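You operate a simulated robot arm through the tools that you are given. There is no shell and no other tool. Be economical: measure what you need, move in short steps, check, and stop when the job is done.

Carry out the task below with a simulated robot arm. There is one attempt and no reset: what you move stays moved.

Task
Swap the nut on the middle stud for the medium knurled collar.
Fine: ease it with the yellow-band ring spanner, lay that back; nut into the nut tray's free pocket, collar run down.

The check looks at the end state, three seconds after you hand in, the way a careful person would. Anything else that was tipped, shoved, dropped, spilled or broken makes it a failure.

Robot
A 7-joint arm with a two-finger parallel gripper on a trunk, on a base that drives. Base frame: it is fixed to the floor where the robot stands at the start and does not move with it; the origin is under the middle of the robot, x ahead of it, y to its left, z up; the surface under the hand at the start is at about z = 0.87. Lengths are in m, angles in degrees, forces in N, time in s.
Its first joint turns from -149.0 to 149.0 degrees. Places, roughly: black medium nut (5x4x2 cm) [0.7, 0, 0.9]; gold medium nut (5x4x2 cm) [0.7, -0.1, 0.9]; large nut (6x5x3 cm) [0.8, 0.3, 0.9]; medium stud [0.6, 0.5, 0.9]; pocket 1 of the nut tray [0.8, 0.4, 0.9]; silver medium nut (5x4x2 cm) [0.6, 0.5, 0.9]; small knurled collar [0.75, -1.5, 0.5]; small nut (4x3x2 cm) [0.8, 0.2, 0.2]; yellow-band ring spanner (24x6x5 cm) [0.6, 0.1, 0.9]. Payload 3.5 kg.
Tool frame: the origin (TCP) lies between the finger pads and is the grasp point; the fingertips stand 0.023 m ahead of it; z points along the fingers, y is the line along which they close. The gripper opens to 0.094 m. The fingers are 0.038 m wide and 0.01 m thick; the gripper's body (0.054 by 0.096 m) begins 0.039 m behind the TCP.
Orientation is that of the tool frame in the base frame, as a unit quaternion [w, x, y, z]. With the fingers straight down and closing along the base's y, the tool's x points along the base's -x, its y along +y and its z along -z.

Tools
- The arm moves only by the tool play_rows. Its argument "motion" is a list of rows, each a list of 7 numbers: the shift along the base's x, y, z in m, then the turn, a rotation vector about the base's x, y, z in degrees, then the gripper command, from -1 (shut) to 1 (fully open), values between in proportion. In form: [[tx, ty, tz, rx, ry, rz, hand], ...]. A call has 1 to 20 rows; each row is the pose to reach, as a shift and turn from the pose commanded when the call began. Rows are played at 5 a second. More than 0.05 m and 8.6 degrees between two rows, or a gripper value outside its range, and nothing of the call is played. Where a pose cannot be reached the arm comes as near as it can. A force on the tool above 50 N (or 10 N above the force at the start of the call, whichever is more), or a blocked arm, ends the call early, and 0.2 s more pass. Each finger travels about 0.153 m/s and halts on what it meets, pressing with about 45 N; the grip force reading is that of the motor and also rises with nothing between the fingers. The clock runs only during rows and for 0.2 s after the last one: add rows that repeat a pose to give the fingers time. The reply holds the time, the measured pose of the TCP, the force on the tool along the base axes, the opening and the grip force, in the units named above and with some noise, with the torque about the TCP (base axes, N m) and any sound that the robot's microphone picked up, and new pictures: "show" is both (left out), scene, wrist or none.
- Cameras (640 x 400 px; columns grow to the right, rows downward): "scene" is now at [-0.2457, 0.2087, 1.3173]; the picture's right is [0.05, -1.00, 0.00], its down [-0.17, -0.01, -0.98] and it looks along [0.98, 0.05, -0.18] (base axes); focal length 248 px, centre (320, 200). "wrist" rides on the gripper at [0.086, 0.016, -0.075] in the tool frame; the picture's right is [-0.18, 0.98, 0.00], its down [-0.58, -0.11, -0.81] and it looks along [-0.79, -0.15, 0.59] (tool axes); focal length 243 px, centre (320, 200). There is no depth. A picture from a camera that has moved, and an enlarged one, comes with that camera's place and axes in the base frame and with its lens. The place of the scene camera against the robot may be out by one fixed shift of up to 0.025 m in any direction.
- base_move(legs): drives the robot by 1 to 6 legs, each [ahead, left, turn to the left] in m, m and degrees, along the robot's own axes; the way and the turn of a leg run together, so that a leg with both is an arc; at most 1.5 m and 180 degrees a leg. The arm and the cameras ride along, it lands a little off, and it stops where it bumps. It gives what a move gives, and a new picture of the scene camera.
- turn_head(pan, tilt): turns the head with the scene camera to pan (to the left, within 143 degrees either way) and tilt (down, from -29 to 69), counted from straight ahead of the robot. It gives what a move gives, and a new picture of the scene camera.
- inspect(camera, box): a new picture of the part [left, top, right, bottom] of that camera's present view, enlarged. No time passes.
- close_job(): hands the job in; it is judged then, once.

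Work in short steps. Places have to be worked out from the pictures, the camera data and where the tool is seen: move nearer, look again, correct. Check each grasp and each placing, and mend what went wrong. You have 120 turns and 260 pictures in all, those below and enlarged ones among them. Open the gripper and draw the arm clear of the work before you hand the job in, unless the task says otherwise; then end with one line.

The tools are called after "Request:" as name(argument=value, ...) on one line, values as JSON. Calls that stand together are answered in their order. play_rows: Moves the arm, as the interface text tells. Its arguments: {"type":"object","properties":{"motion":{"type":"array","items":{"type":"array","items":{"type":"number"}}},"show":{"type":"string","enum":["both","scene","wrist","none"]}},"required":["motion"]} The other tools are called the same way: base_move (legs) drives the base; turn_head (pan, tilt) turns the head that bears the scene camera; inspect (camera, box) takes an enlarged picture of a part of a camera's view; close_job () hands the job in.

At the start:

```text
t: 0.0
tool_pos: [0.7973, 0.4489, 1.2068]
ee_rot: [0.002, 0.0, 1.0, 0.001]
ft_force: [1.0, -0.1, 0.2]
moment: [0.01, -0.05, 0.02]
width: 0.0939
grip_force: 0.0
robot x, y, heading: [0.0005, -0.0015, 0.1]
head pan, tilt: [3.1, 10.1]
```

scene: 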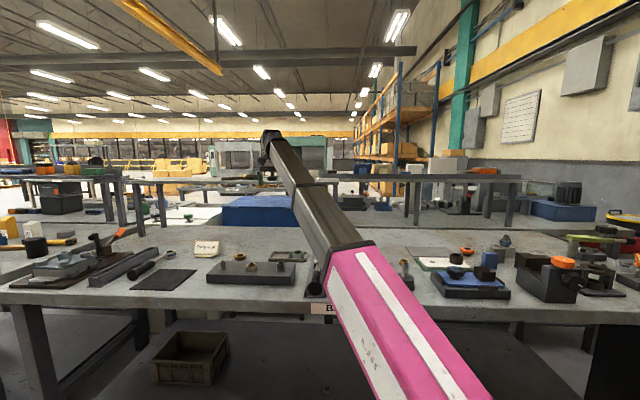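
wrist: 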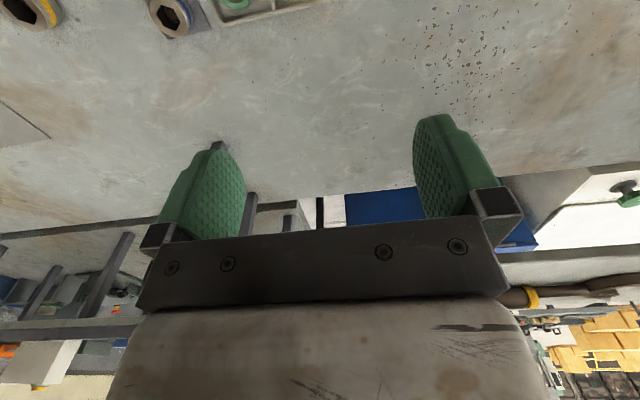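

The arm blocks part of the scene view. I'll look at the table in enlarged crops first.

Request:
inspect(camera="scene", box=[0, 220, 320, 320])

Request:
inspect(camera="scene", box=[320, 220, 640, 320])

Request:
inspect(camera="scene", box=[180, 230, 340, 310])

```text
2.00 times, centred on (160, 270) of scene
camera zoom: at [-0.2457, 0.2087, 1.3173], right [0.05, -1.0, 0.0], down [-0.17, -0.01, -0.98], along [0.98, 0.05, -0.18], focal length 497 px, centre (640, 60)
```

zoom: 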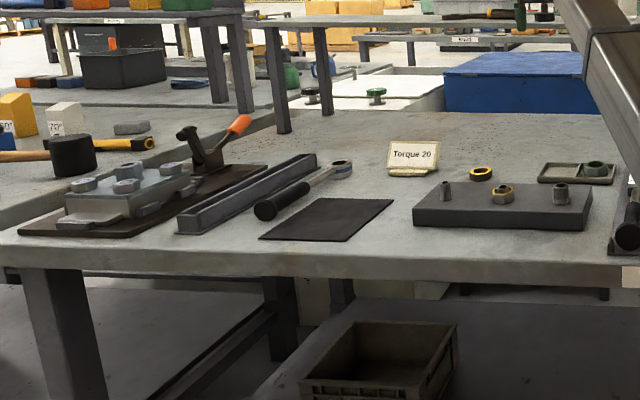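

```text
2.00 times, centred on (480, 270) of scene
camera zoom: at [-0.2457, 0.2087, 1.3173], right [0.05, -1.0, 0.0], down [-0.17, -0.01, -0.98], along [0.98, 0.05, -0.18], focal length 497 px, centre (0, 60)
```

zoom: 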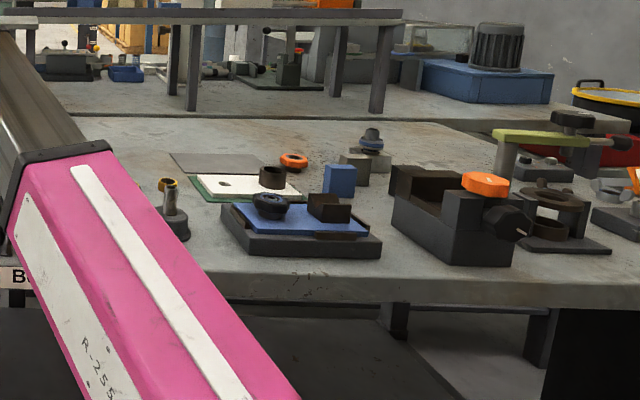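

```text
4.00 times, centred on (260, 270) of scene
camera zoom: at [-0.2457, 0.2087, 1.3173], right [0.05, -1.0, 0.0], down [-0.17, -0.01, -0.98], along [0.98, 0.05, -0.18], focal length 994 px, centre (560, -80)
```

zoom: 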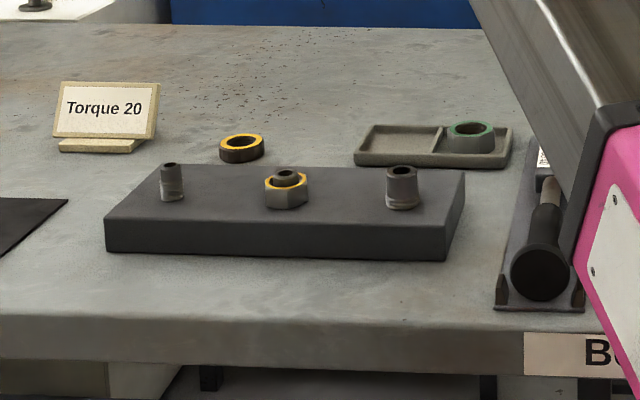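

I'll tilt the head down and pan a bit to see the near edge, and examine the racks.

Request:
turn_head(pan=3, tilt=35)

Request:
play_rows(motion=[[-0.03, 0.04, 0, 0, 0, 0, 1], [-0.06, 0.08, 0, 0, 0, 0, 1], [-0.09, 0.12, 0, 0, 0, 0, 1], [-0.12, 0.16, 0, 0, 0, 0, 1], [-0.15, 0.18, 0, 0, 0, 0, 1], [-0.18, 0.18, 0, 0, 0, 0, 1], [-0.21, 0.18, 0, 0, 0, 0, 1], [-0.24, 0.18, 0, 0, 0, 0, 1], [-0.24, 0.18, 0, 0, 0, 0, 1]])

```text
t: 0.9
tool_pos: [0.7963, 0.4491, 1.2054]
ee_rot: [0.002, 0.001, 1.0, 0.001]
ft_force: [-0.2, 0.6, 0.3]
moment: [-0.01, -0.04, 0.01]
width: 0.0937
grip_force: 0.0
robot x, y, heading: [-0.0006, -0.0019, -0.0]
head pan, tilt: [3.0, 35.0]
camera scene: at [-0.2505, 0.2083, 1.2774], right [0.05, -1.0, 0.0], down [-0.57, -0.03, -0.82], along [0.82, 0.04, -0.57], focal length 248 px, centre (320, 200)
```

scene: 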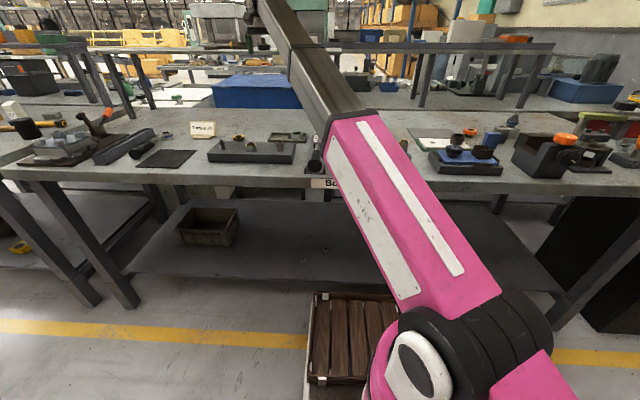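

```text
t: 2.9
tool_pos: [0.559, 0.6333, 1.1932]
ee_rot: [0.01, 0.0, 1.0, 0.01]
ft_force: [0.5, -0.4, -0.7]
moment: [-0.01, 0.01, 0.01]
width: 0.094
grip_force: 0.1
out of reach, approached as far as the arm can: row 6, 7, 8, 9
robot x, y, heading: [-0.0023, -0.0034, 0.1]
head pan, tilt: [3.0, 35.0]
camera scene: at [-0.2506, 0.2083, 1.2773], right [0.05, -1.0, 0.0], down [-0.57, -0.03, -0.82], along [0.82, 0.04, -0.57], focal length 248 px, centre (320, 200)
camera wrist: at [0.4701, 0.6482, 1.2661], right [0.18, 0.98, 0.02], down [0.56, -0.12, 0.82], along [0.8, -0.14, -0.58], focal length 243 px, centre (320, 200)
```

scene: 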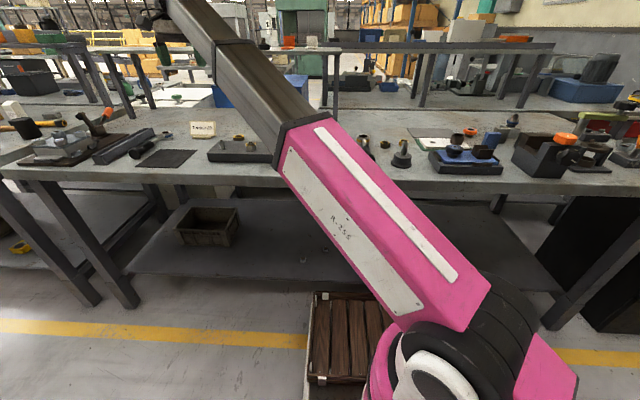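
wrist: 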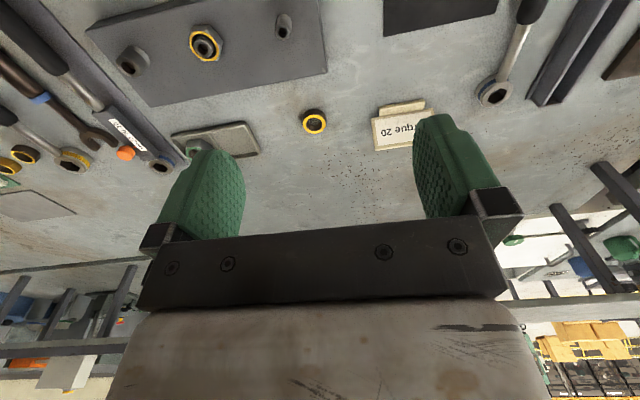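

The wrist view (inverted: image right = +y) shows studs, rack and tray. Zooming in.

Request:
inspect(camera="wrist", box=[0, 0, 200, 200])

Request:
inspect(camera="wrist", box=[80, 0, 340, 160])

Request:
inspect(camera="scene", box=[320, 110, 520, 190])

```text
2.00 times, centred on (100, 100) of wrist
camera zoom: at [0.4701, 0.6482, 1.2661], right [0.18, 0.98, 0.02], down [0.56, -0.12, 0.82], along [0.8, -0.14, -0.58], focal length 485 px, centre (760, 400)
```

zoom: 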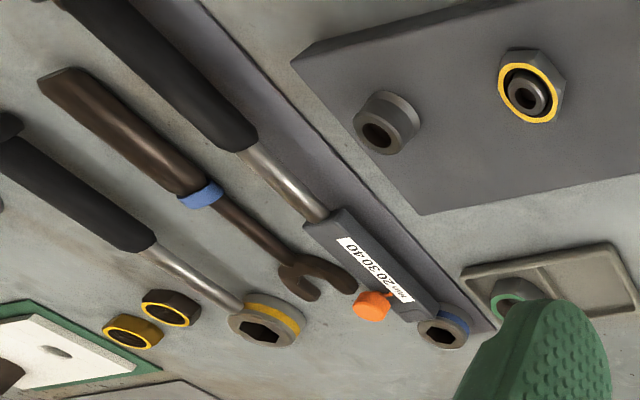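

```text
2.46 times, centred on (210, 80) of wrist
camera zoom: at [0.4701, 0.6482, 1.2661], right [0.18, 0.98, 0.02], down [0.56, -0.12, 0.82], along [0.8, -0.14, -0.58], focal length 597 px, centre (591, 495)
```

zoom: 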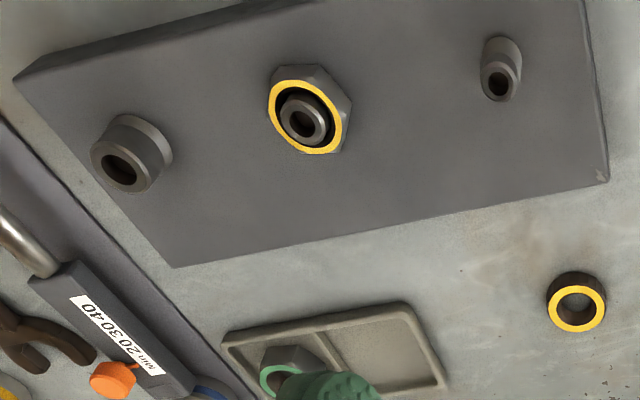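

```text
3.20 times, centred on (420, 150) of scene
camera zoom: at [-0.2506, 0.2083, 1.2773], right [0.05, -1.0, 0.0], down [-0.57, -0.03, -0.82], along [0.82, 0.04, -0.57], focal length 795 px, centre (0, 360)
```

zoom: 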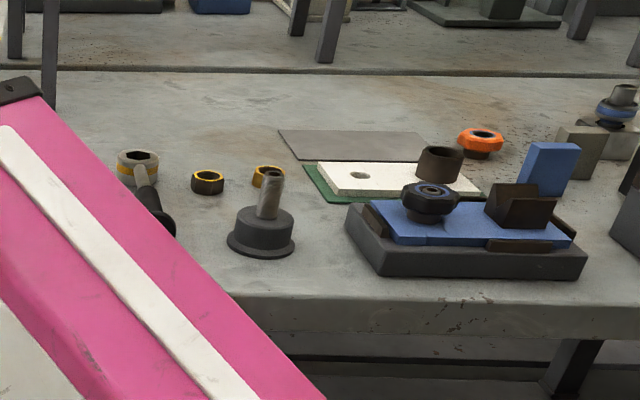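

The yellow-topped round ring near (0.75, 0.59) is probably the medium collar; the nut is around (0.577, 0.49). I move the wrist camera closer to the stud plate.

Request:
play_rows(motion=[[0, -0.04, -0.03, 0, 0, 0, 1], [0, -0.08, -0.06, 0, 0, 0, 1], [0, -0.12, -0.09, 0, 0, 0, 1], [0, -0.14, -0.1, 0, 0, 0, 1], [0, -0.14, -0.1, 0, 0, 0, 1]], show="wrist")

```text
t: 4.1
tool_pos: [0.5617, 0.4928, 1.0927]
ee_rot: [0.002, 0.0, 1.0, 0.001]
ft_force: [0.2, -0.4, -0.2]
moment: [0.0, 0.03, 0.03]
width: 0.0939
grip_force: 0.0
robot x, y, heading: [0.0028, 0.0, -0.0]
head pan, tilt: [3.0, 35.0]
camera wrist: at [0.4744, 0.5082, 1.1672], right [0.18, 0.98, 0.0], down [0.58, -0.11, 0.81], along [0.79, -0.15, -0.59], focal length 243 px, centre (320, 200)
```

wrist: 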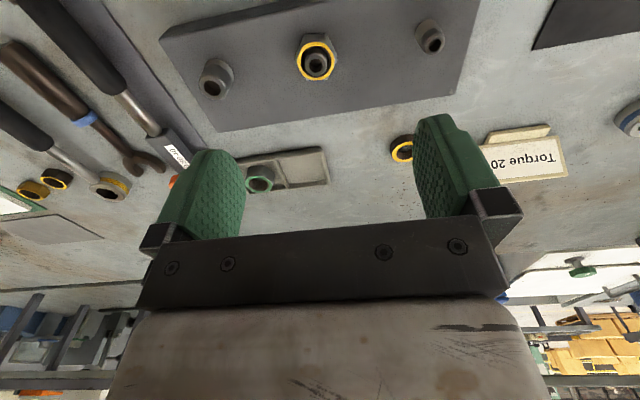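

Request:
inspect(camera="wrist", box=[260, 10, 380, 100])

Request:
inspect(camera="wrist", box=[160, 0, 480, 200])

Request:
inspect(camera="wrist", box=[0, 20, 240, 220])

```text
4.44 times, centred on (320, 55) of wrist
camera zoom: at [0.4744, 0.5082, 1.1672], right [0.18, 0.98, 0.0], down [0.58, -0.11, 0.81], along [0.79, -0.15, -0.59], focal length 1078 px, centre (320, 844)
```

zoom: 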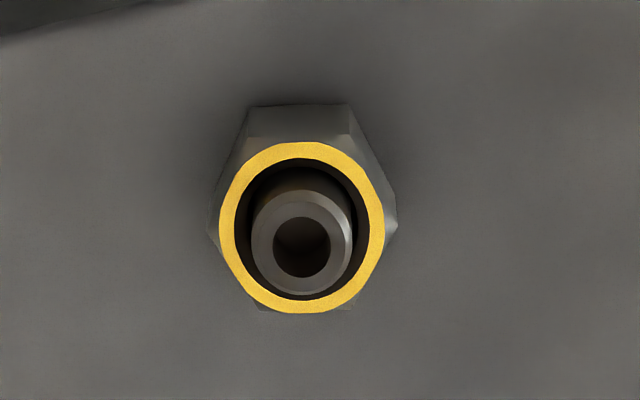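

```text
2.00 times, centred on (320, 100) of wrist
camera zoom: at [0.4744, 0.5082, 1.1672], right [0.18, 0.98, 0.0], down [0.58, -0.11, 0.81], along [0.79, -0.15, -0.59], focal length 485 px, centre (320, 400)
```

zoom: 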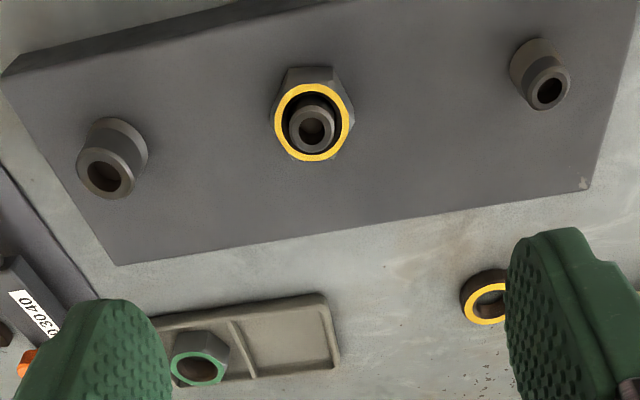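

```text
2.00 times, centred on (120, 120) of wrist
camera zoom: at [0.4744, 0.5082, 1.1672], right [0.18, 0.98, 0.0], down [0.58, -0.11, 0.81], along [0.79, -0.15, -0.59], focal length 485 px, centre (720, 360)
```

zoom: 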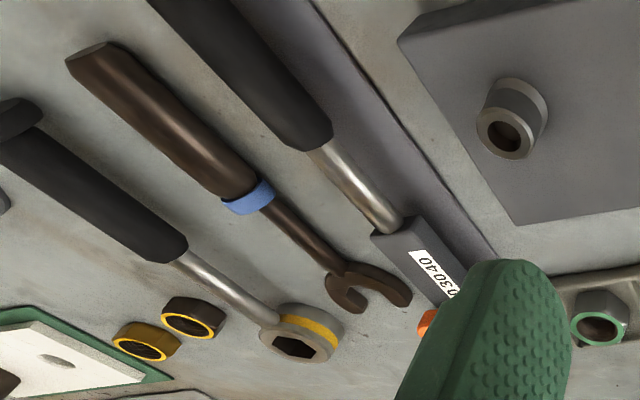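

The middle nut is hexagonal with a flat edge about 9° off the y axis. Now going over to look at the yellow-band ring spanner close up.

Request:
play_rows(motion=[[0.02, -0.04, 0.02, 0, 0, 0, 1], [0.04, -0.08, 0.02, 0, 0, 0, 1], [0.05, -0.125, 0.02, 0, 0, 0, 1], [0.06, -0.17, 0.02, 0, 0, 0, 1], [0.07, -0.215, 0.02, 0, 0, 0, 1], [0.08, -0.26, 0.02, 0, 0, 0, 1], [0.09, -0.3, 0.02, 0, 0, 0, 1], [0.09, -0.3, 0.02, 0, 0, 0, 1]], show="both")

Request:
inspect(camera="wrist", box=[200, 0, 440, 150])

```text
t: 5.7
tool_pos: [0.6482, 0.2027, 1.1059]
ee_rot: [0.008, 0.01, 1.0, 0.005]
ft_force: [-0.3, 13.2, -4.3]
moment: [-1.28, -0.35, -1.33]
width: 0.0939
grip_force: 0.0
out of reach, approached as far as the arm can: row 6, 7, 8
robot x, y, heading: [-0.0006, 0.0001, -0.1]
head pan, tilt: [3.0, 35.0]
stopped in row 8: the force on the tool passed its limit at 72 N (the readings are from after the stop); the commanded pose is now the measured one
camera scene: at [-0.2506, 0.2082, 1.2773], right [0.05, -1.0, 0.0], down [-0.57, -0.03, -0.82], along [0.82, 0.04, -0.57], focal length 248 px, centre (320, 200)
camera wrist: at [0.5611, 0.2196, 1.1795], right [0.21, 0.98, 0.01], down [0.57, -0.13, 0.81], along [0.8, -0.16, -0.58], focal length 243 px, centre (320, 200)
```

scene: 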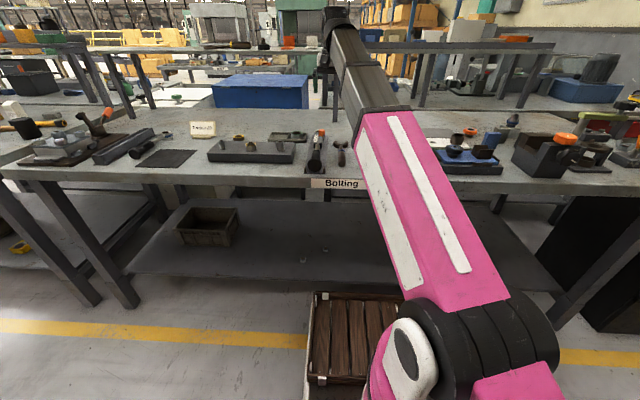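
wrist: 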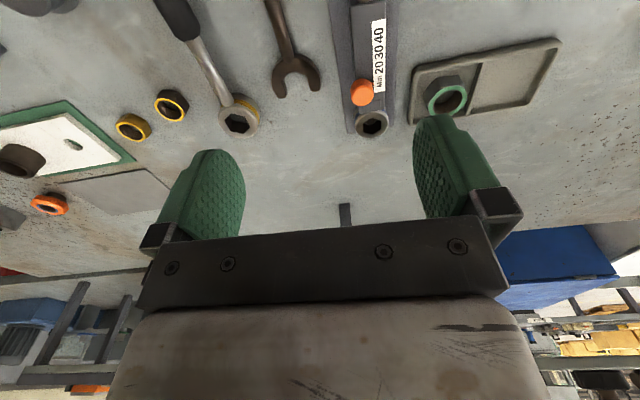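

```text
2.67 times, centred on (320, 75) of wrist
camera zoom: at [0.5611, 0.2196, 1.1795], right [0.21, 0.98, 0.01], down [0.57, -0.13, 0.81], along [0.8, -0.16, -0.58], focal length 647 px, centre (320, 533)
```

zoom: 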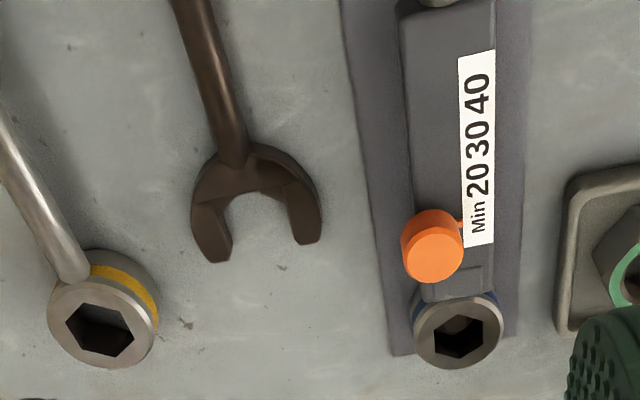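

The wrist sees the yellow-band spanner well, but a force/limit stop occurred (likely arm self-limit, not the bench). Backing off toward +y.

Request:
play_rows(motion=[[0, 0.02, 0.01, 0, 0, 0, 1], [0, 0.04, 0.02, 0, 0, 0, 1], [0, 0.06, 0.02, 0, 0, 0, 1], [0, 0.06, 0.02, 0, 0, 0, 1]], show="scene")

```text
t: 6.7
tool_pos: [0.6502, 0.2612, 1.1254]
ee_rot: [0.012, 0.01, 1.0, 0.006]
ft_force: [0.9, -0.7, -0.7]
moment: [0.02, -0.02, 0.0]
width: 0.0939
grip_force: 0.0
robot x, y, heading: [0.0018, -0.0025, 0.1]
head pan, tilt: [3.0, 35.0]
camera scene: at [-0.2506, 0.2082, 1.2773], right [0.05, -1.0, 0.0], down [-0.57, -0.03, -0.82], along [0.82, 0.04, -0.57], focal length 248 px, centre (320, 200)
```

scene: 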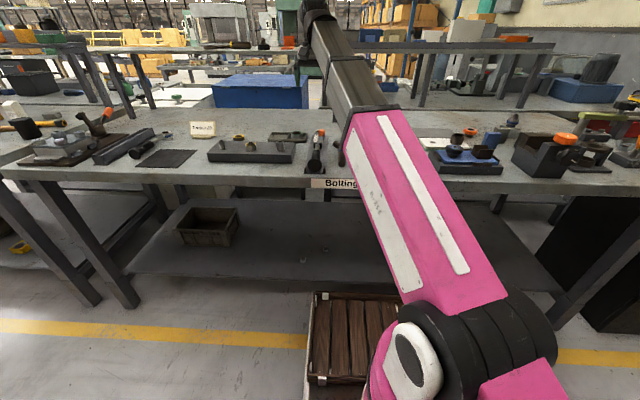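

Spanner lies almost along x at y≈0.07. I'll test whether a small yaw lets the arm go further toward -y.

Request:
play_rows(motion=[[0, 0, 0, 0, 0, -8, 1], [0, 0, 0, 0, 0, -16, 1], [0, 0, 0, 0, 0, -24, 1], [0, -0.03, 0, 0, 0, -24, 1], [0, -0.06, 0, 0, 0, -24, 1], [0, -0.09, 0, 0, 0, -24, 1], [0, -0.09, 0, 0, 0, -24, 1]], show="both")

```text
t: 8.3
tool_pos: [0.6538, 0.1718, 1.1175]
ee_rot: [0.014, 0.217, 0.976, 0.005]
ft_force: [-1.1, 0.3, 0.1]
moment: [-0.02, -0.01, 0.02]
width: 0.0936
grip_force: 0.1
out of reach, approached as far as the arm can: row 4, 5, 6, 7
robot x, y, heading: [0.0039, -0.0026, -0.0]
head pan, tilt: [3.0, 35.0]
camera scene: at [-0.2506, 0.2083, 1.2773], right [0.05, -1.0, 0.0], down [-0.57, -0.03, -0.82], along [0.82, 0.04, -0.57], focal length 248 px, centre (320, 200)
camera wrist: at [0.58, 0.2227, 1.1896], right [0.58, 0.81, 0.02], down [0.46, -0.35, 0.82], along [0.67, -0.47, -0.57], focal length 243 px, centre (320, 200)
```

scene: 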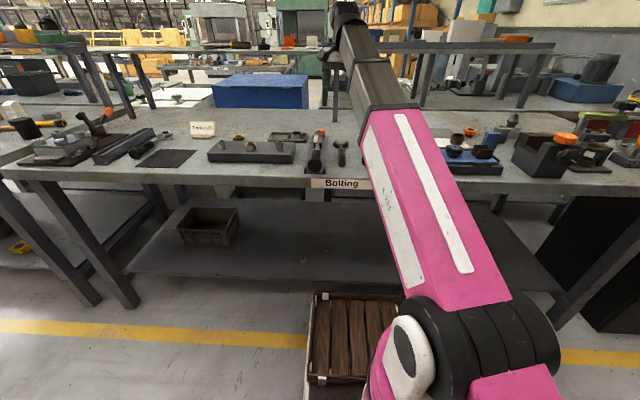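
wrist: 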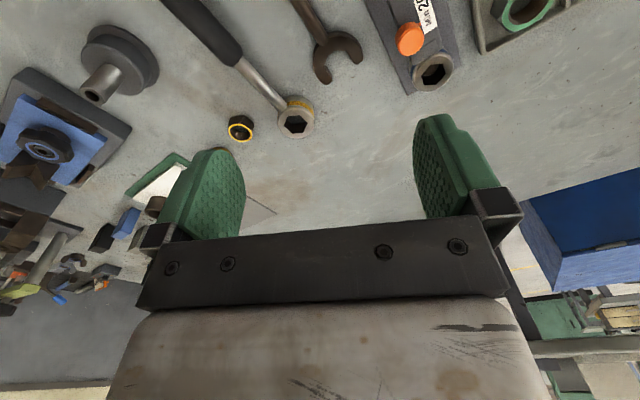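

Yaw helps only partly; I'll drive the base right instead. First check the floor on the right side.

Request:
turn_head(pan=-70, tilt=50)

Request:
turn_head(pan=-10, tilt=60)

```text
t: 9.8
tool_pos: [0.653, 0.1718, 1.1171]
ee_rot: [0.014, 0.217, 0.976, 0.006]
ft_force: [0.0, 0.4, 0.0]
moment: [0.03, -0.01, -0.02]
width: 0.094
grip_force: 0.0
robot x, y, heading: [-0.0009, -0.0015, 0.1]
head pan, tilt: [-70.0, 50.0]
camera scene: at [-0.3121, 0.1313, 1.2556], right [-0.94, -0.34, 0.0], down [-0.26, 0.72, -0.64], along [0.22, -0.6, -0.77], focal length 248 px, centre (320, 200)
```

scene: 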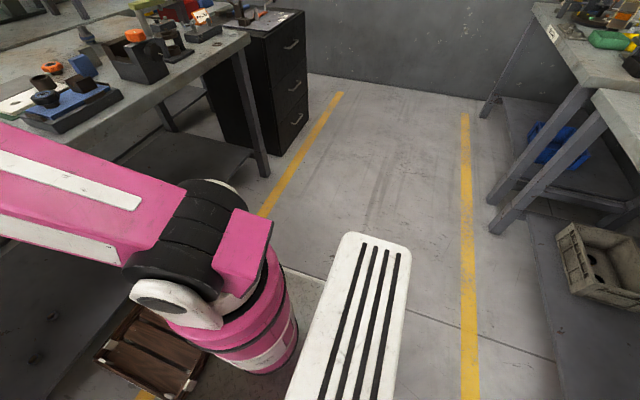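

```text
t: 11.1
tool_pos: [0.6547, 0.1718, 1.1174]
ee_rot: [0.013, 0.217, 0.976, 0.005]
ft_force: [-1.4, -0.1, 0.6]
moment: [-0.03, 0.0, 0.01]
width: 0.0942
grip_force: 0.1
robot x, y, heading: [-0.0029, -0.0003, 0.0]
head pan, tilt: [-10.0, 60.0]
camera scene: at [-0.2729, 0.192, 1.2431], right [-0.17, -0.98, 0.0], down [-0.85, 0.15, -0.5], along [0.49, -0.09, -0.87], focal length 248 px, centre (320, 200)
```

scene: 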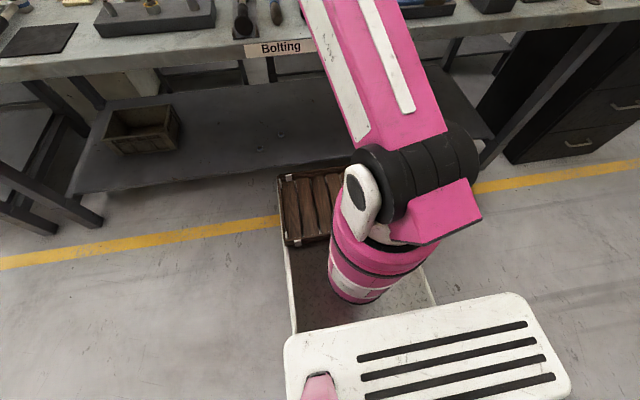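

Floor to the right is clear. Restore yaw, then a short side drive to check the crate isn't affected.

Request:
play_rows(motion=[[0, 0.05, 0, 0, 0, 8, 1], [0, 0.09, 0, 0, 0, 16, 1], [0, 0.12, 0, 0, 0, 24, 1], [0, 0.12, 0, 0, 0, 24, 1]], show="none")

Request:
base_move(legs=[[0, -0.1, 0]])

```text
t: 12.1
tool_pos: [0.6548, 0.2935, 1.1179]
ee_rot: [0.007, 0.009, 1.0, 0.004]
ft_force: [-0.3, 0.3, 0.5]
moment: [-0.02, -0.05, -0.01]
width: 0.0938
grip_force: 0.0
robot x, y, heading: [-0.0015, -0.0002, 0.1]
head pan, tilt: [-10.0, 60.0]
```

```text
t: 13.2
tool_pos: [0.6548, 0.1951, 1.1192]
ee_rot: [0.006, 0.008, 1.0, 0.005]
ft_force: [-0.4, -0.3, 0.0]
moment: [0.0, -0.02, -0.01]
width: 0.0938
grip_force: 0.1
robot x, y, heading: [0.0016, -0.1062, 0.3]
head pan, tilt: [-10.0, 60.0]
camera scene: at [-0.2733, 0.0912, 1.243], right [-0.17, -0.99, 0.0], down [-0.85, 0.15, -0.5], along [0.49, -0.09, -0.87], focal length 248 px, centre (320, 200)
```

scene: 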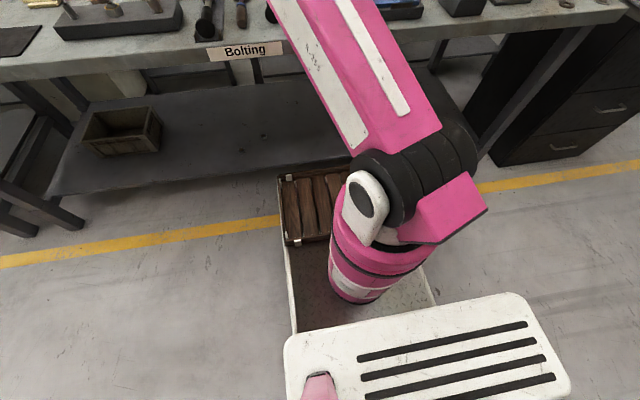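

The crate rides along on the robot. Drive another 0.25 right.

Request:
base_move(legs=[[0, -0.24, 0]])

Request:
turn_head(pan=10, tilt=35)

Request:
play_rows(motion=[[-0.03, 0.04, 0, 0, 0, 0, 1], [-0.06, 0.08, 0, 0, 0, 0, 1], [-0.08, 0.12, 0, 0, 0, 0, 1], [-0.08, 0.12, 0, 0, 0, 0, 1]], show="both")

```text
t: 15.0
tool_pos: [0.6556, -0.0423, 1.1183]
ee_rot: [0.007, 0.009, 1.0, 0.004]
ft_force: [0.0, -0.1, -0.1]
moment: [0.01, 0.03, 0.0]
width: 0.0942
grip_force: 0.0
robot x, y, heading: [-0.0005, -0.3366, -0.0]
head pan, tilt: [-10.0, 60.0]
camera scene: at [-0.2724, -0.1455, 1.243], right [-0.17, -0.98, 0.0], down [-0.85, 0.15, -0.5], along [0.49, -0.09, -0.87], focal length 248 px, centre (320, 200)
```

scene: 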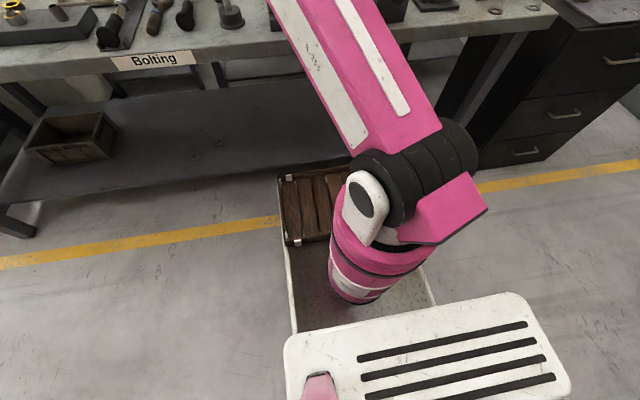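

```text
t: 15.8
tool_pos: [0.6553, -0.0432, 1.1182]
ee_rot: [0.008, 0.009, 1.0, 0.004]
ft_force: [-0.6, -0.5, -0.1]
moment: [-0.02, 0.0, 0.01]
width: 0.0939
grip_force: 0.1
robot x, y, heading: [0.0017, -0.3361, 0.1]
head pan, tilt: [10.0, 35.0]
camera scene: at [-0.2513, -0.1186, 1.2773], right [0.17, -0.98, 0.0], down [-0.57, -0.1, -0.82], along [0.81, 0.14, -0.57], focal length 248 px, centre (320, 200)
```

scene: 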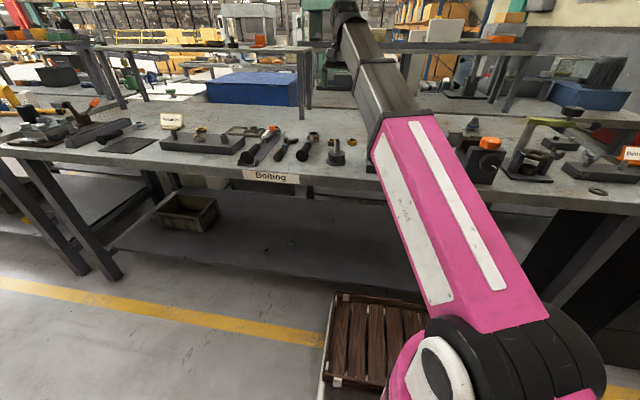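

```text
t: 16.9
tool_pos: [0.5745, 0.0743, 1.1206]
ee_rot: [0.009, 0.009, 1.0, 0.005]
ft_force: [-1.0, -0.3, 0.5]
moment: [0.04, 0.0, -0.02]
width: 0.094
grip_force: 0.1
robot x, y, heading: [0.0059, -0.3358, -0.2]
head pan, tilt: [10.0, 35.0]
camera scene: at [-0.2513, -0.1186, 1.2773], right [0.17, -0.98, 0.0], down [-0.56, -0.1, -0.82], along [0.81, 0.14, -0.57], focal length 248 px, centre (320, 200)
camera wrist: at [0.4861, 0.0919, 1.1934], right [0.2, 0.98, 0.01], down [0.57, -0.13, 0.81], along [0.8, -0.16, -0.58], focal length 243 px, centre (320, 200)
```

scene: 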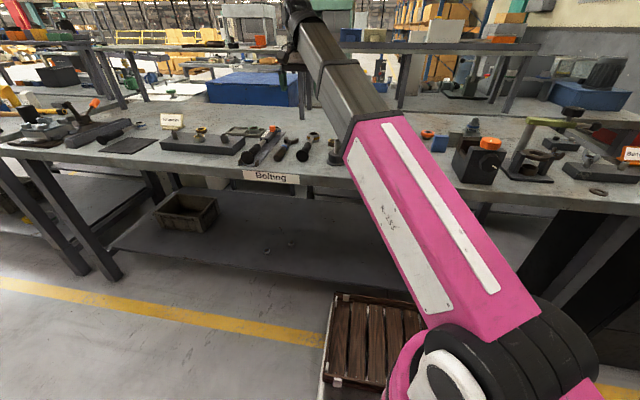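
wrist: 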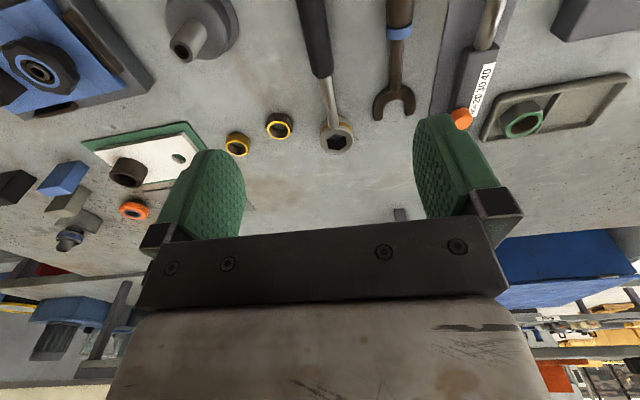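

Request:
inspect(camera="wrist", box=[230, 0, 430, 160])

Request:
inspect(camera="scene", box=[150, 100, 350, 190])

```text
2.50 times, centred on (330, 80) of wrist
camera zoom: at [0.4861, 0.0919, 1.1934], right [0.2, 0.98, 0.01], down [0.57, -0.13, 0.81], along [0.8, -0.16, -0.58], focal length 606 px, centre (295, 500)
```

zoom: 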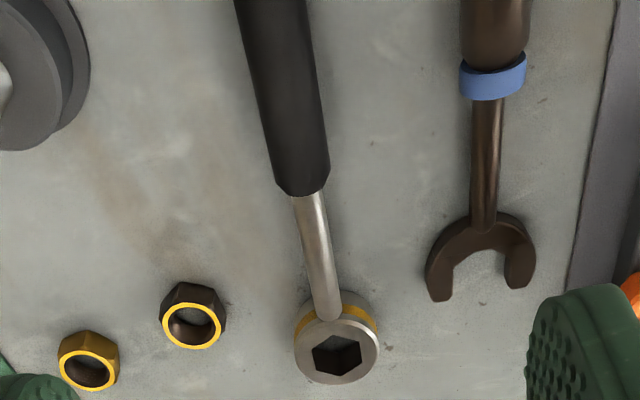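

```text
3.20 times, centred on (250, 145) of scene
camera zoom: at [-0.2513, -0.1186, 1.2773], right [0.17, -0.98, 0.0], down [-0.56, -0.1, -0.82], along [0.81, 0.14, -0.57], focal length 795 px, centre (544, 376)
```

zoom: 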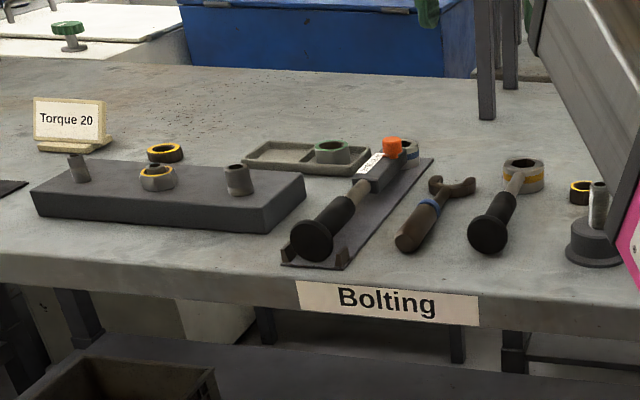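

Request:
inspect(camera="wrist", box=[305, 105, 369, 160])

Request:
inspect(camera="scene", box=[280, 130, 340, 170])

```text
7.27 times, centred on (337, 132) of wrist
camera zoom: at [0.4861, 0.0919, 1.1934], right [0.2, 0.98, 0.01], down [0.57, -0.13, 0.81], along [0.8, -0.16, -0.58], focal length 1764 px, centre (196, 691)
```

zoom: 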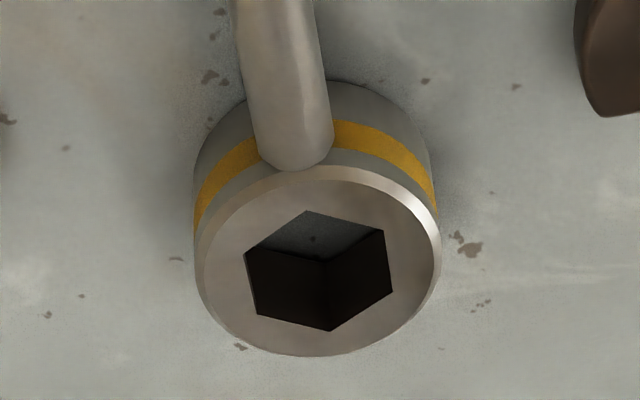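

```text
10.00 times, centred on (310, 150) of scene
camera zoom: at [-0.2513, -0.1186, 1.2773], right [0.17, -0.98, 0.0], down [-0.56, -0.1, -0.82], along [0.81, 0.14, -0.57], focal length 2485 px, centre (420, 700)
```

zoom: 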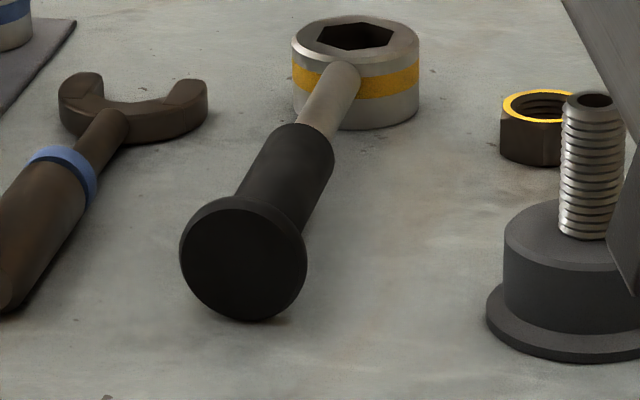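

I need a size comparison of nut versus ring hole; zooming the black medium nut at the same scale.

Request:
inspect(camera="wrist", box=[247, 98, 311, 153])

Request:
inspect(camera="scene", box=[170, 120, 240, 165])

```text
7.27 times, centred on (279, 126) of wrist
camera zoom: at [0.4861, 0.0919, 1.1934], right [0.2, 0.98, 0.01], down [0.57, -0.13, 0.81], along [0.8, -0.16, -0.58], focal length 1764 px, centre (618, 742)
```

zoom: 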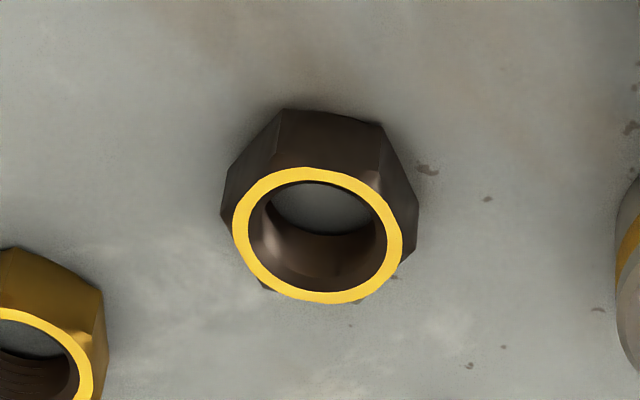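

```text
8.89 times, centred on (205, 142) of scene
camera zoom: at [-0.2513, -0.1186, 1.2773], right [0.17, -0.98, 0.0], down [-0.56, -0.1, -0.82], along [0.81, 0.14, -0.57], focal length 2209 px, centre (1342, 711)
```

zoom: 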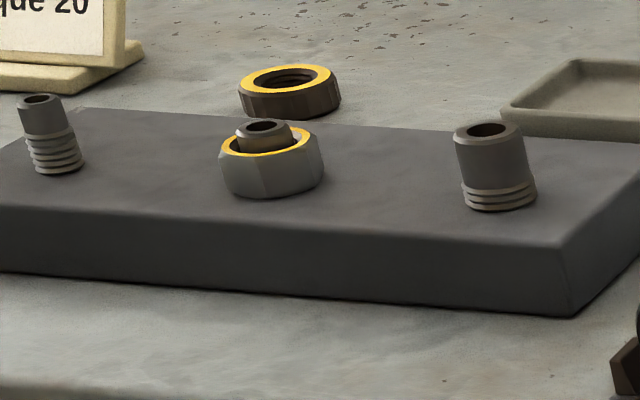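

The spanner lies along x: ring centre ≈(0.741, 0.070), black handle x≈0.53–0.64. I'll go down over the handle at x≈0.605, with half-open fingers, stopping above it.

Request:
play_rows(motion=[[0.015, -0.002, -0.04, 0, 0, 0, 0.5], [0.03, -0.004, -0.08, 0, 0, 0, 0.5], [0.03, -0.004, -0.12, 0, 0, 0, 0.5], [0.03, -0.004, -0.16, 0, 0, 0, 0.5], [0.03, -0.004, -0.16, 0, 0, 0, 0.5]], show="both")

```text
t: 18.1
tool_pos: [0.6021, 0.0713, 0.9581]
ee_rot: [0.007, 0.009, 1.0, 0.004]
ft_force: [0.5, -0.1, -0.4]
moment: [-0.01, 0.0, 0.04]
width: 0.0705
grip_force: 0.1
robot x, y, heading: [-0.003, -0.337, -0.1]
head pan, tilt: [10.0, 35.0]
camera scene: at [-0.2513, -0.1185, 1.2773], right [0.17, -0.98, 0.0], down [-0.56, -0.1, -0.82], along [0.81, 0.14, -0.57], focal length 248 px, centre (320, 200)
camera wrist: at [0.5142, 0.0878, 1.0312], right [0.2, 0.98, 0.01], down [0.57, -0.13, 0.81], along [0.8, -0.16, -0.58], focal length 243 px, centre (320, 200)
```

scene: 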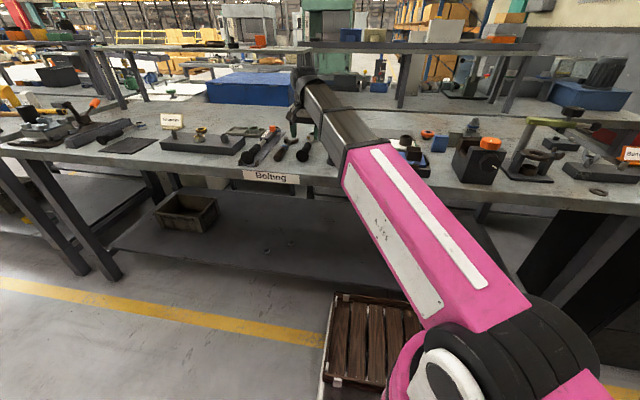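
wrist: 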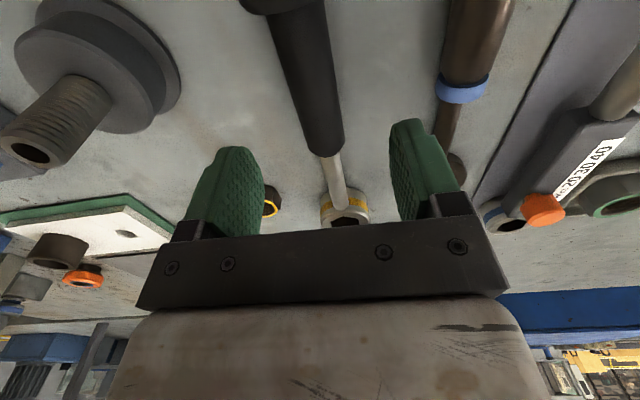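

Handle is between the fingers. Lower to z≈0.898 and close.

Request:
play_rows(motion=[[0, 0, -0.03, 0, 0, 0, 0.5], [0, 0, -0.058, 0, 0, 0, 0.5], [0, 0, -0.058, 0, 0, 0, 0.5], [0, 0, -0.058, 0, 0, 0, 0], [0, 0, -0.058, 0, 0, 0, -0.5], [0, 0, -0.058, 0, 0, 0, -1], [0, 0, -0.058, 0, 0, 0, -1], [0, 0, -0.058, 0, 0, 0, -1]], show="wrist")

```text
t: 19.9
tool_pos: [0.6053, 0.0707, 0.9008]
ee_rot: [0.007, 0.009, 1.0, 0.004]
ft_force: [0.1, 1.8, 0.4]
moment: [-0.04, -0.24, 0.16]
width: 0.0262
grip_force: 44.9
robot x, y, heading: [-0.0015, -0.3395, 0.3]
head pan, tilt: [10.0, 35.0]
camera wrist: at [0.5165, 0.0884, 0.9754], right [0.2, 0.98, 0.01], down [0.57, -0.13, 0.81], along [0.8, -0.16, -0.58], focal length 243 px, centre (320, 200)
```

wrist: 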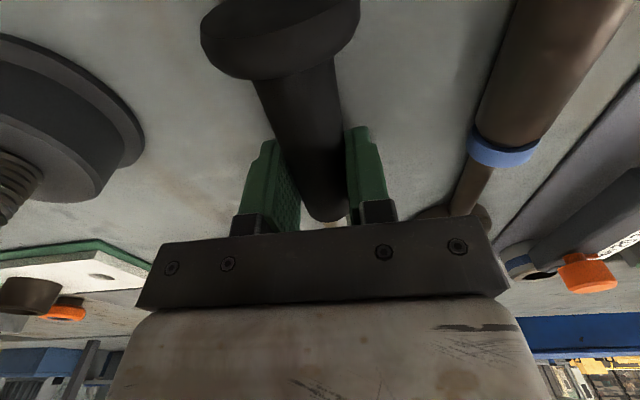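

Gripped (26 mm). Lift it and check the hold.

Request:
play_rows(motion=[[0, 0, 0.02, 0, 0, 0, -1], [0, 0, 0.05, 0, 0, 0, -1], [0, 0, 0.1, 0, 0, 0, -1], [0, 0, 0.15, 0, 0, 0, -1], [0, 0, 0.2, 0, 0, 0, -1], [0, 0, 0.2, 0, 0, 0, -1]], show="both")

Request:
inspect(camera="scene", box=[250, 30, 370, 170])

```text
t: 21.2
tool_pos: [0.6049, 0.0751, 1.1001]
ee_rot: [0.007, 0.009, 1.0, 0.004]
ft_force: [0.4, 0.3, -2.1]
moment: [-0.01, 0.04, 0.0]
width: 0.0264
grip_force: 45.0
robot x, y, heading: [0.0001, -0.3356, 0.3]
head pan, tilt: [10.0, 35.0]
camera scene: at [-0.2512, -0.1185, 1.2773], right [0.17, -0.98, 0.0], down [-0.56, -0.1, -0.82], along [0.81, 0.14, -0.57], focal length 248 px, centre (320, 200)
camera wrist: at [0.517, 0.0907, 1.175], right [0.2, 0.98, 0.01], down [0.57, -0.13, 0.81], along [0.8, -0.16, -0.58], focal length 243 px, centre (320, 200)
```

scene: 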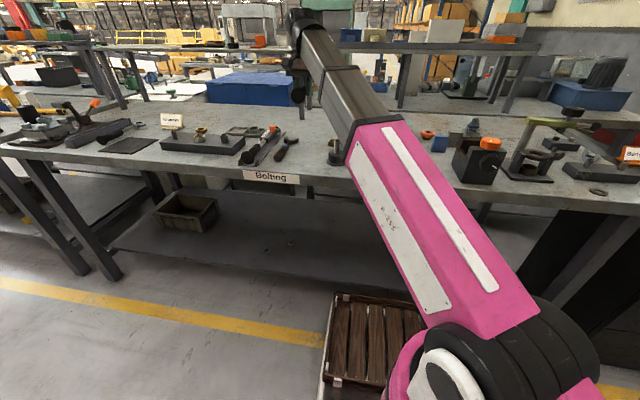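
wrist: 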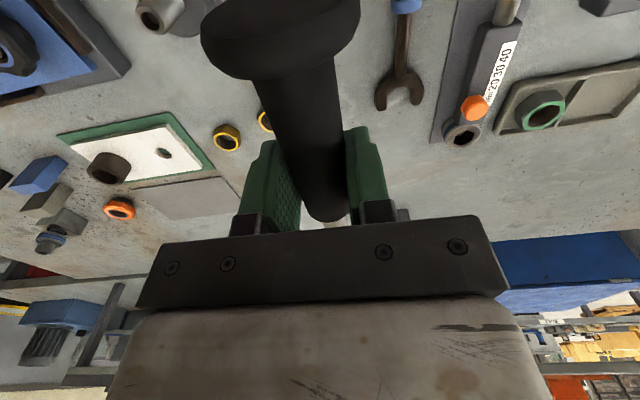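

```text
2.86 times, centred on (310, 100) of scene
camera zoom: at [-0.2512, -0.1185, 1.2773], right [0.17, -0.98, 0.0], down [-0.56, -0.1, -0.82], along [0.81, 0.14, -0.57], focal length 710 px, centre (349, 486)
```

zoom: 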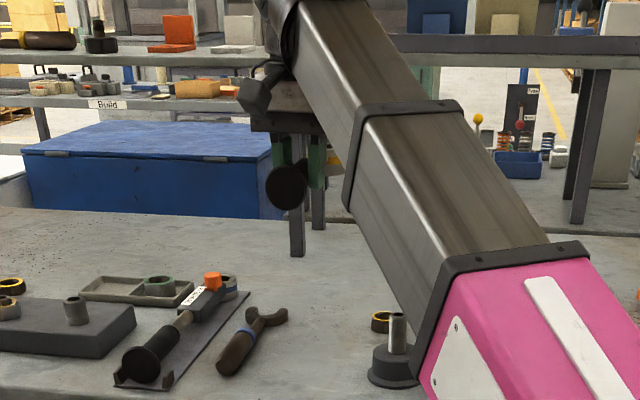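

The spanner is held firmly and level. Its ring vertices lie along the handle, so the nut hex needs a handle direction of ≈141° or 201°. I'll drive the base back left 0.23 with the spanner high.

Request:
base_move(legs=[[0, 0.23, 0]])

Request:
play_rows(motion=[[-0.02, 0.04, 0, 0, 0, -6, -1], [-0.04, 0.08, 0, 0, 0, -12, -1], [-0.06, 0.12, 0, 0, 0, -18, -1], [-0.08, 0.16, 0, 0, 0, -24, -1], [-0.1, 0.2, 0, 0, 0, -30, -1], [-0.12, 0.24, 0, 0, 0, -36, -1], [-0.13, 0.26, 0, 0, 0, -39, -1], [-0.13, 0.26, 0, 0, 0, -39, -1]], show="both")

```text
t: 23.0
tool_pos: [0.6045, 0.3051, 1.1012]
ee_rot: [0.008, 0.009, 1.0, 0.004]
ft_force: [0.8, -0.9, -3.0]
moment: [-0.02, 0.06, -0.02]
width: 0.0263
grip_force: 44.8
robot x, y, heading: [0.0023, -0.1059, -0.1]
head pan, tilt: [10.0, 35.0]
camera scene: at [-0.2512, 0.1137, 1.2773], right [0.17, -0.98, 0.0], down [-0.56, -0.1, -0.82], along [0.81, 0.14, -0.57], focal length 248 px, centre (320, 200)
```

scene: 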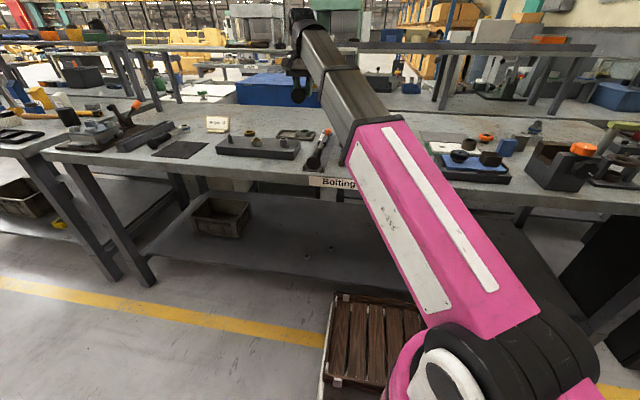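

```text
t: 24.8
tool_pos: [0.474, 0.5665, 1.0976]
ee_rot: [0.008, 0.343, 0.939, 0.002]
ft_force: [0.1, -0.3, -2.5]
moment: [0.05, 0.06, 0.01]
width: 0.0262
grip_force: 44.8
robot x, y, heading: [0.0021, -0.1071, -0.1]
head pan, tilt: [10.0, 35.0]
camera scene: at [-0.2513, 0.1137, 1.2773], right [0.17, -0.98, 0.0], down [-0.56, -0.1, -0.82], along [0.81, 0.14, -0.57], focal length 248 px, centre (320, 200)
camera wrist: at [0.4166, 0.6347, 1.1722], right [0.77, 0.63, 0.01], down [0.36, -0.46, 0.81], along [0.52, -0.63, -0.58], focal length 243 px, centre (320, 200)
```

scene: 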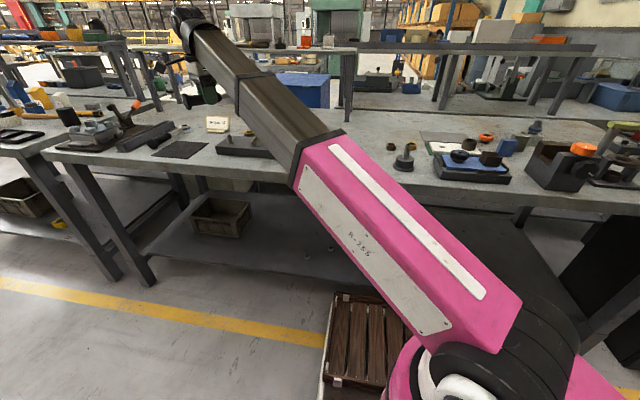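
wrist: 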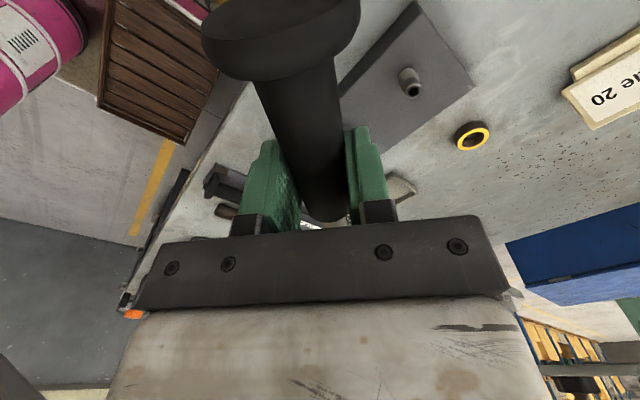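

Reached pose, but the forearm hides the ring from the head camera. I'll shift the base left 0.2 and bring the arm back by the same amount to get a clear line of sight.

Request:
base_move(legs=[[0, 0.22, 0]])

Request:
play_rows(motion=[[0, -0.04, 0, 0, 0, 0, -1], [0, -0.08, 0, 0, 0, 0, -1], [0, -0.12, 0, 0, 0, 0, -1], [0, -0.16, 0, 0, 0, 0, -1], [0, -0.2, 0, 0, 0, 0, -1], [0, -0.22, 0, 0, 0, 0, -1], [0, -0.22, 0, 0, 0, 0, -1]], show="scene")

```text
t: 26.5
tool_pos: [0.4766, 0.7858, 1.0997]
ee_rot: [0.008, 0.344, 0.939, 0.002]
ft_force: [-0.3, 0.1, -2.8]
moment: [0.02, 0.07, 0.04]
width: 0.0262
grip_force: 45.4
robot x, y, heading: [0.001, 0.1123, -0.3]
head pan, tilt: [10.0, 35.0]
camera scene: at [-0.2505, 0.3337, 1.2773], right [0.17, -0.99, 0.0], down [-0.57, -0.1, -0.82], along [0.81, 0.14, -0.57], focal length 248 px, centre (320, 200)
```

scene: 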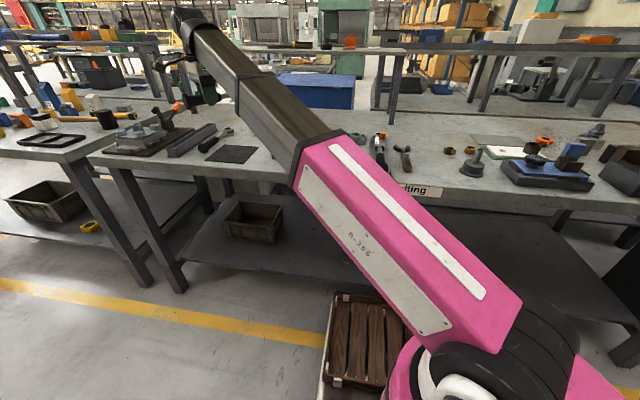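

```text
t: 28.1
tool_pos: [0.4793, 0.5676, 1.0948]
ee_rot: [0.01, 0.343, 0.939, 0.006]
ft_force: [-0.3, -0.2, -3.2]
moment: [0.02, 0.06, -0.02]
width: 0.0263
grip_force: 45.1
out of reach, approached as far as the arm can: row 6, 7
robot x, y, heading: [0.0006, 0.1113, -0.1]
head pan, tilt: [10.0, 35.0]
camera scene: at [-0.2505, 0.3336, 1.2773], right [0.17, -0.99, 0.0], down [-0.57, -0.1, -0.82], along [0.81, 0.14, -0.57], focal length 248 px, centre (320, 200)
```

scene: 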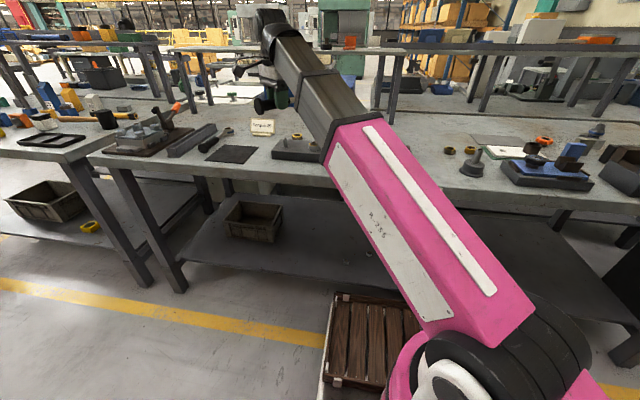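

The ring must be seen to place it. A better option: swing the handle so that the ring points toward the robot (yaw ≈ −159°, handle direction 21°), which also matches the hex. I'll move the hand outwards and test that rotation high above the bench.

Request:
play_rows(motion=[[0.05, 0, 0, 0, 0, -7, -1], [0.1, 0, 0, 0, 0, -14, -1], [0.15, 0, 0, 0, 0, -21, -1], [0.2, -0.01, 0, 0, 0, -28, -1], [0.23, -0.02, 0, 0, 0, -36, -1], [0.23, -0.02, 0, 0, 0, -44, -1], [0.23, -0.02, 0, 0, 0, -52, -1], [0.23, -0.02, 0, 0, 0, -60, -1], [0.23, -0.02, 0, 0, 0, -68, -1], [0.23, -0.02, 0, 0, 0, -76, -1], [0.23, -0.02, 0, 0, 0, -84, -1], [0.23, -0.02, 0, 0, 0, -92, -1], [0.23, -0.02, 0, 0, 0, -100, -1], [0.23, -0.02, 0, 0, 0, -108, -1], [0.23, -0.02, 0, 0, 0, -116, -1], [0.23, -0.02, 0, 0, 0, -120, -1], [0.23, -0.02, 0, 0, 0, -120, -1]], show="both")

```text
refused: row 4 steps farther than a row can; nothing moved
```

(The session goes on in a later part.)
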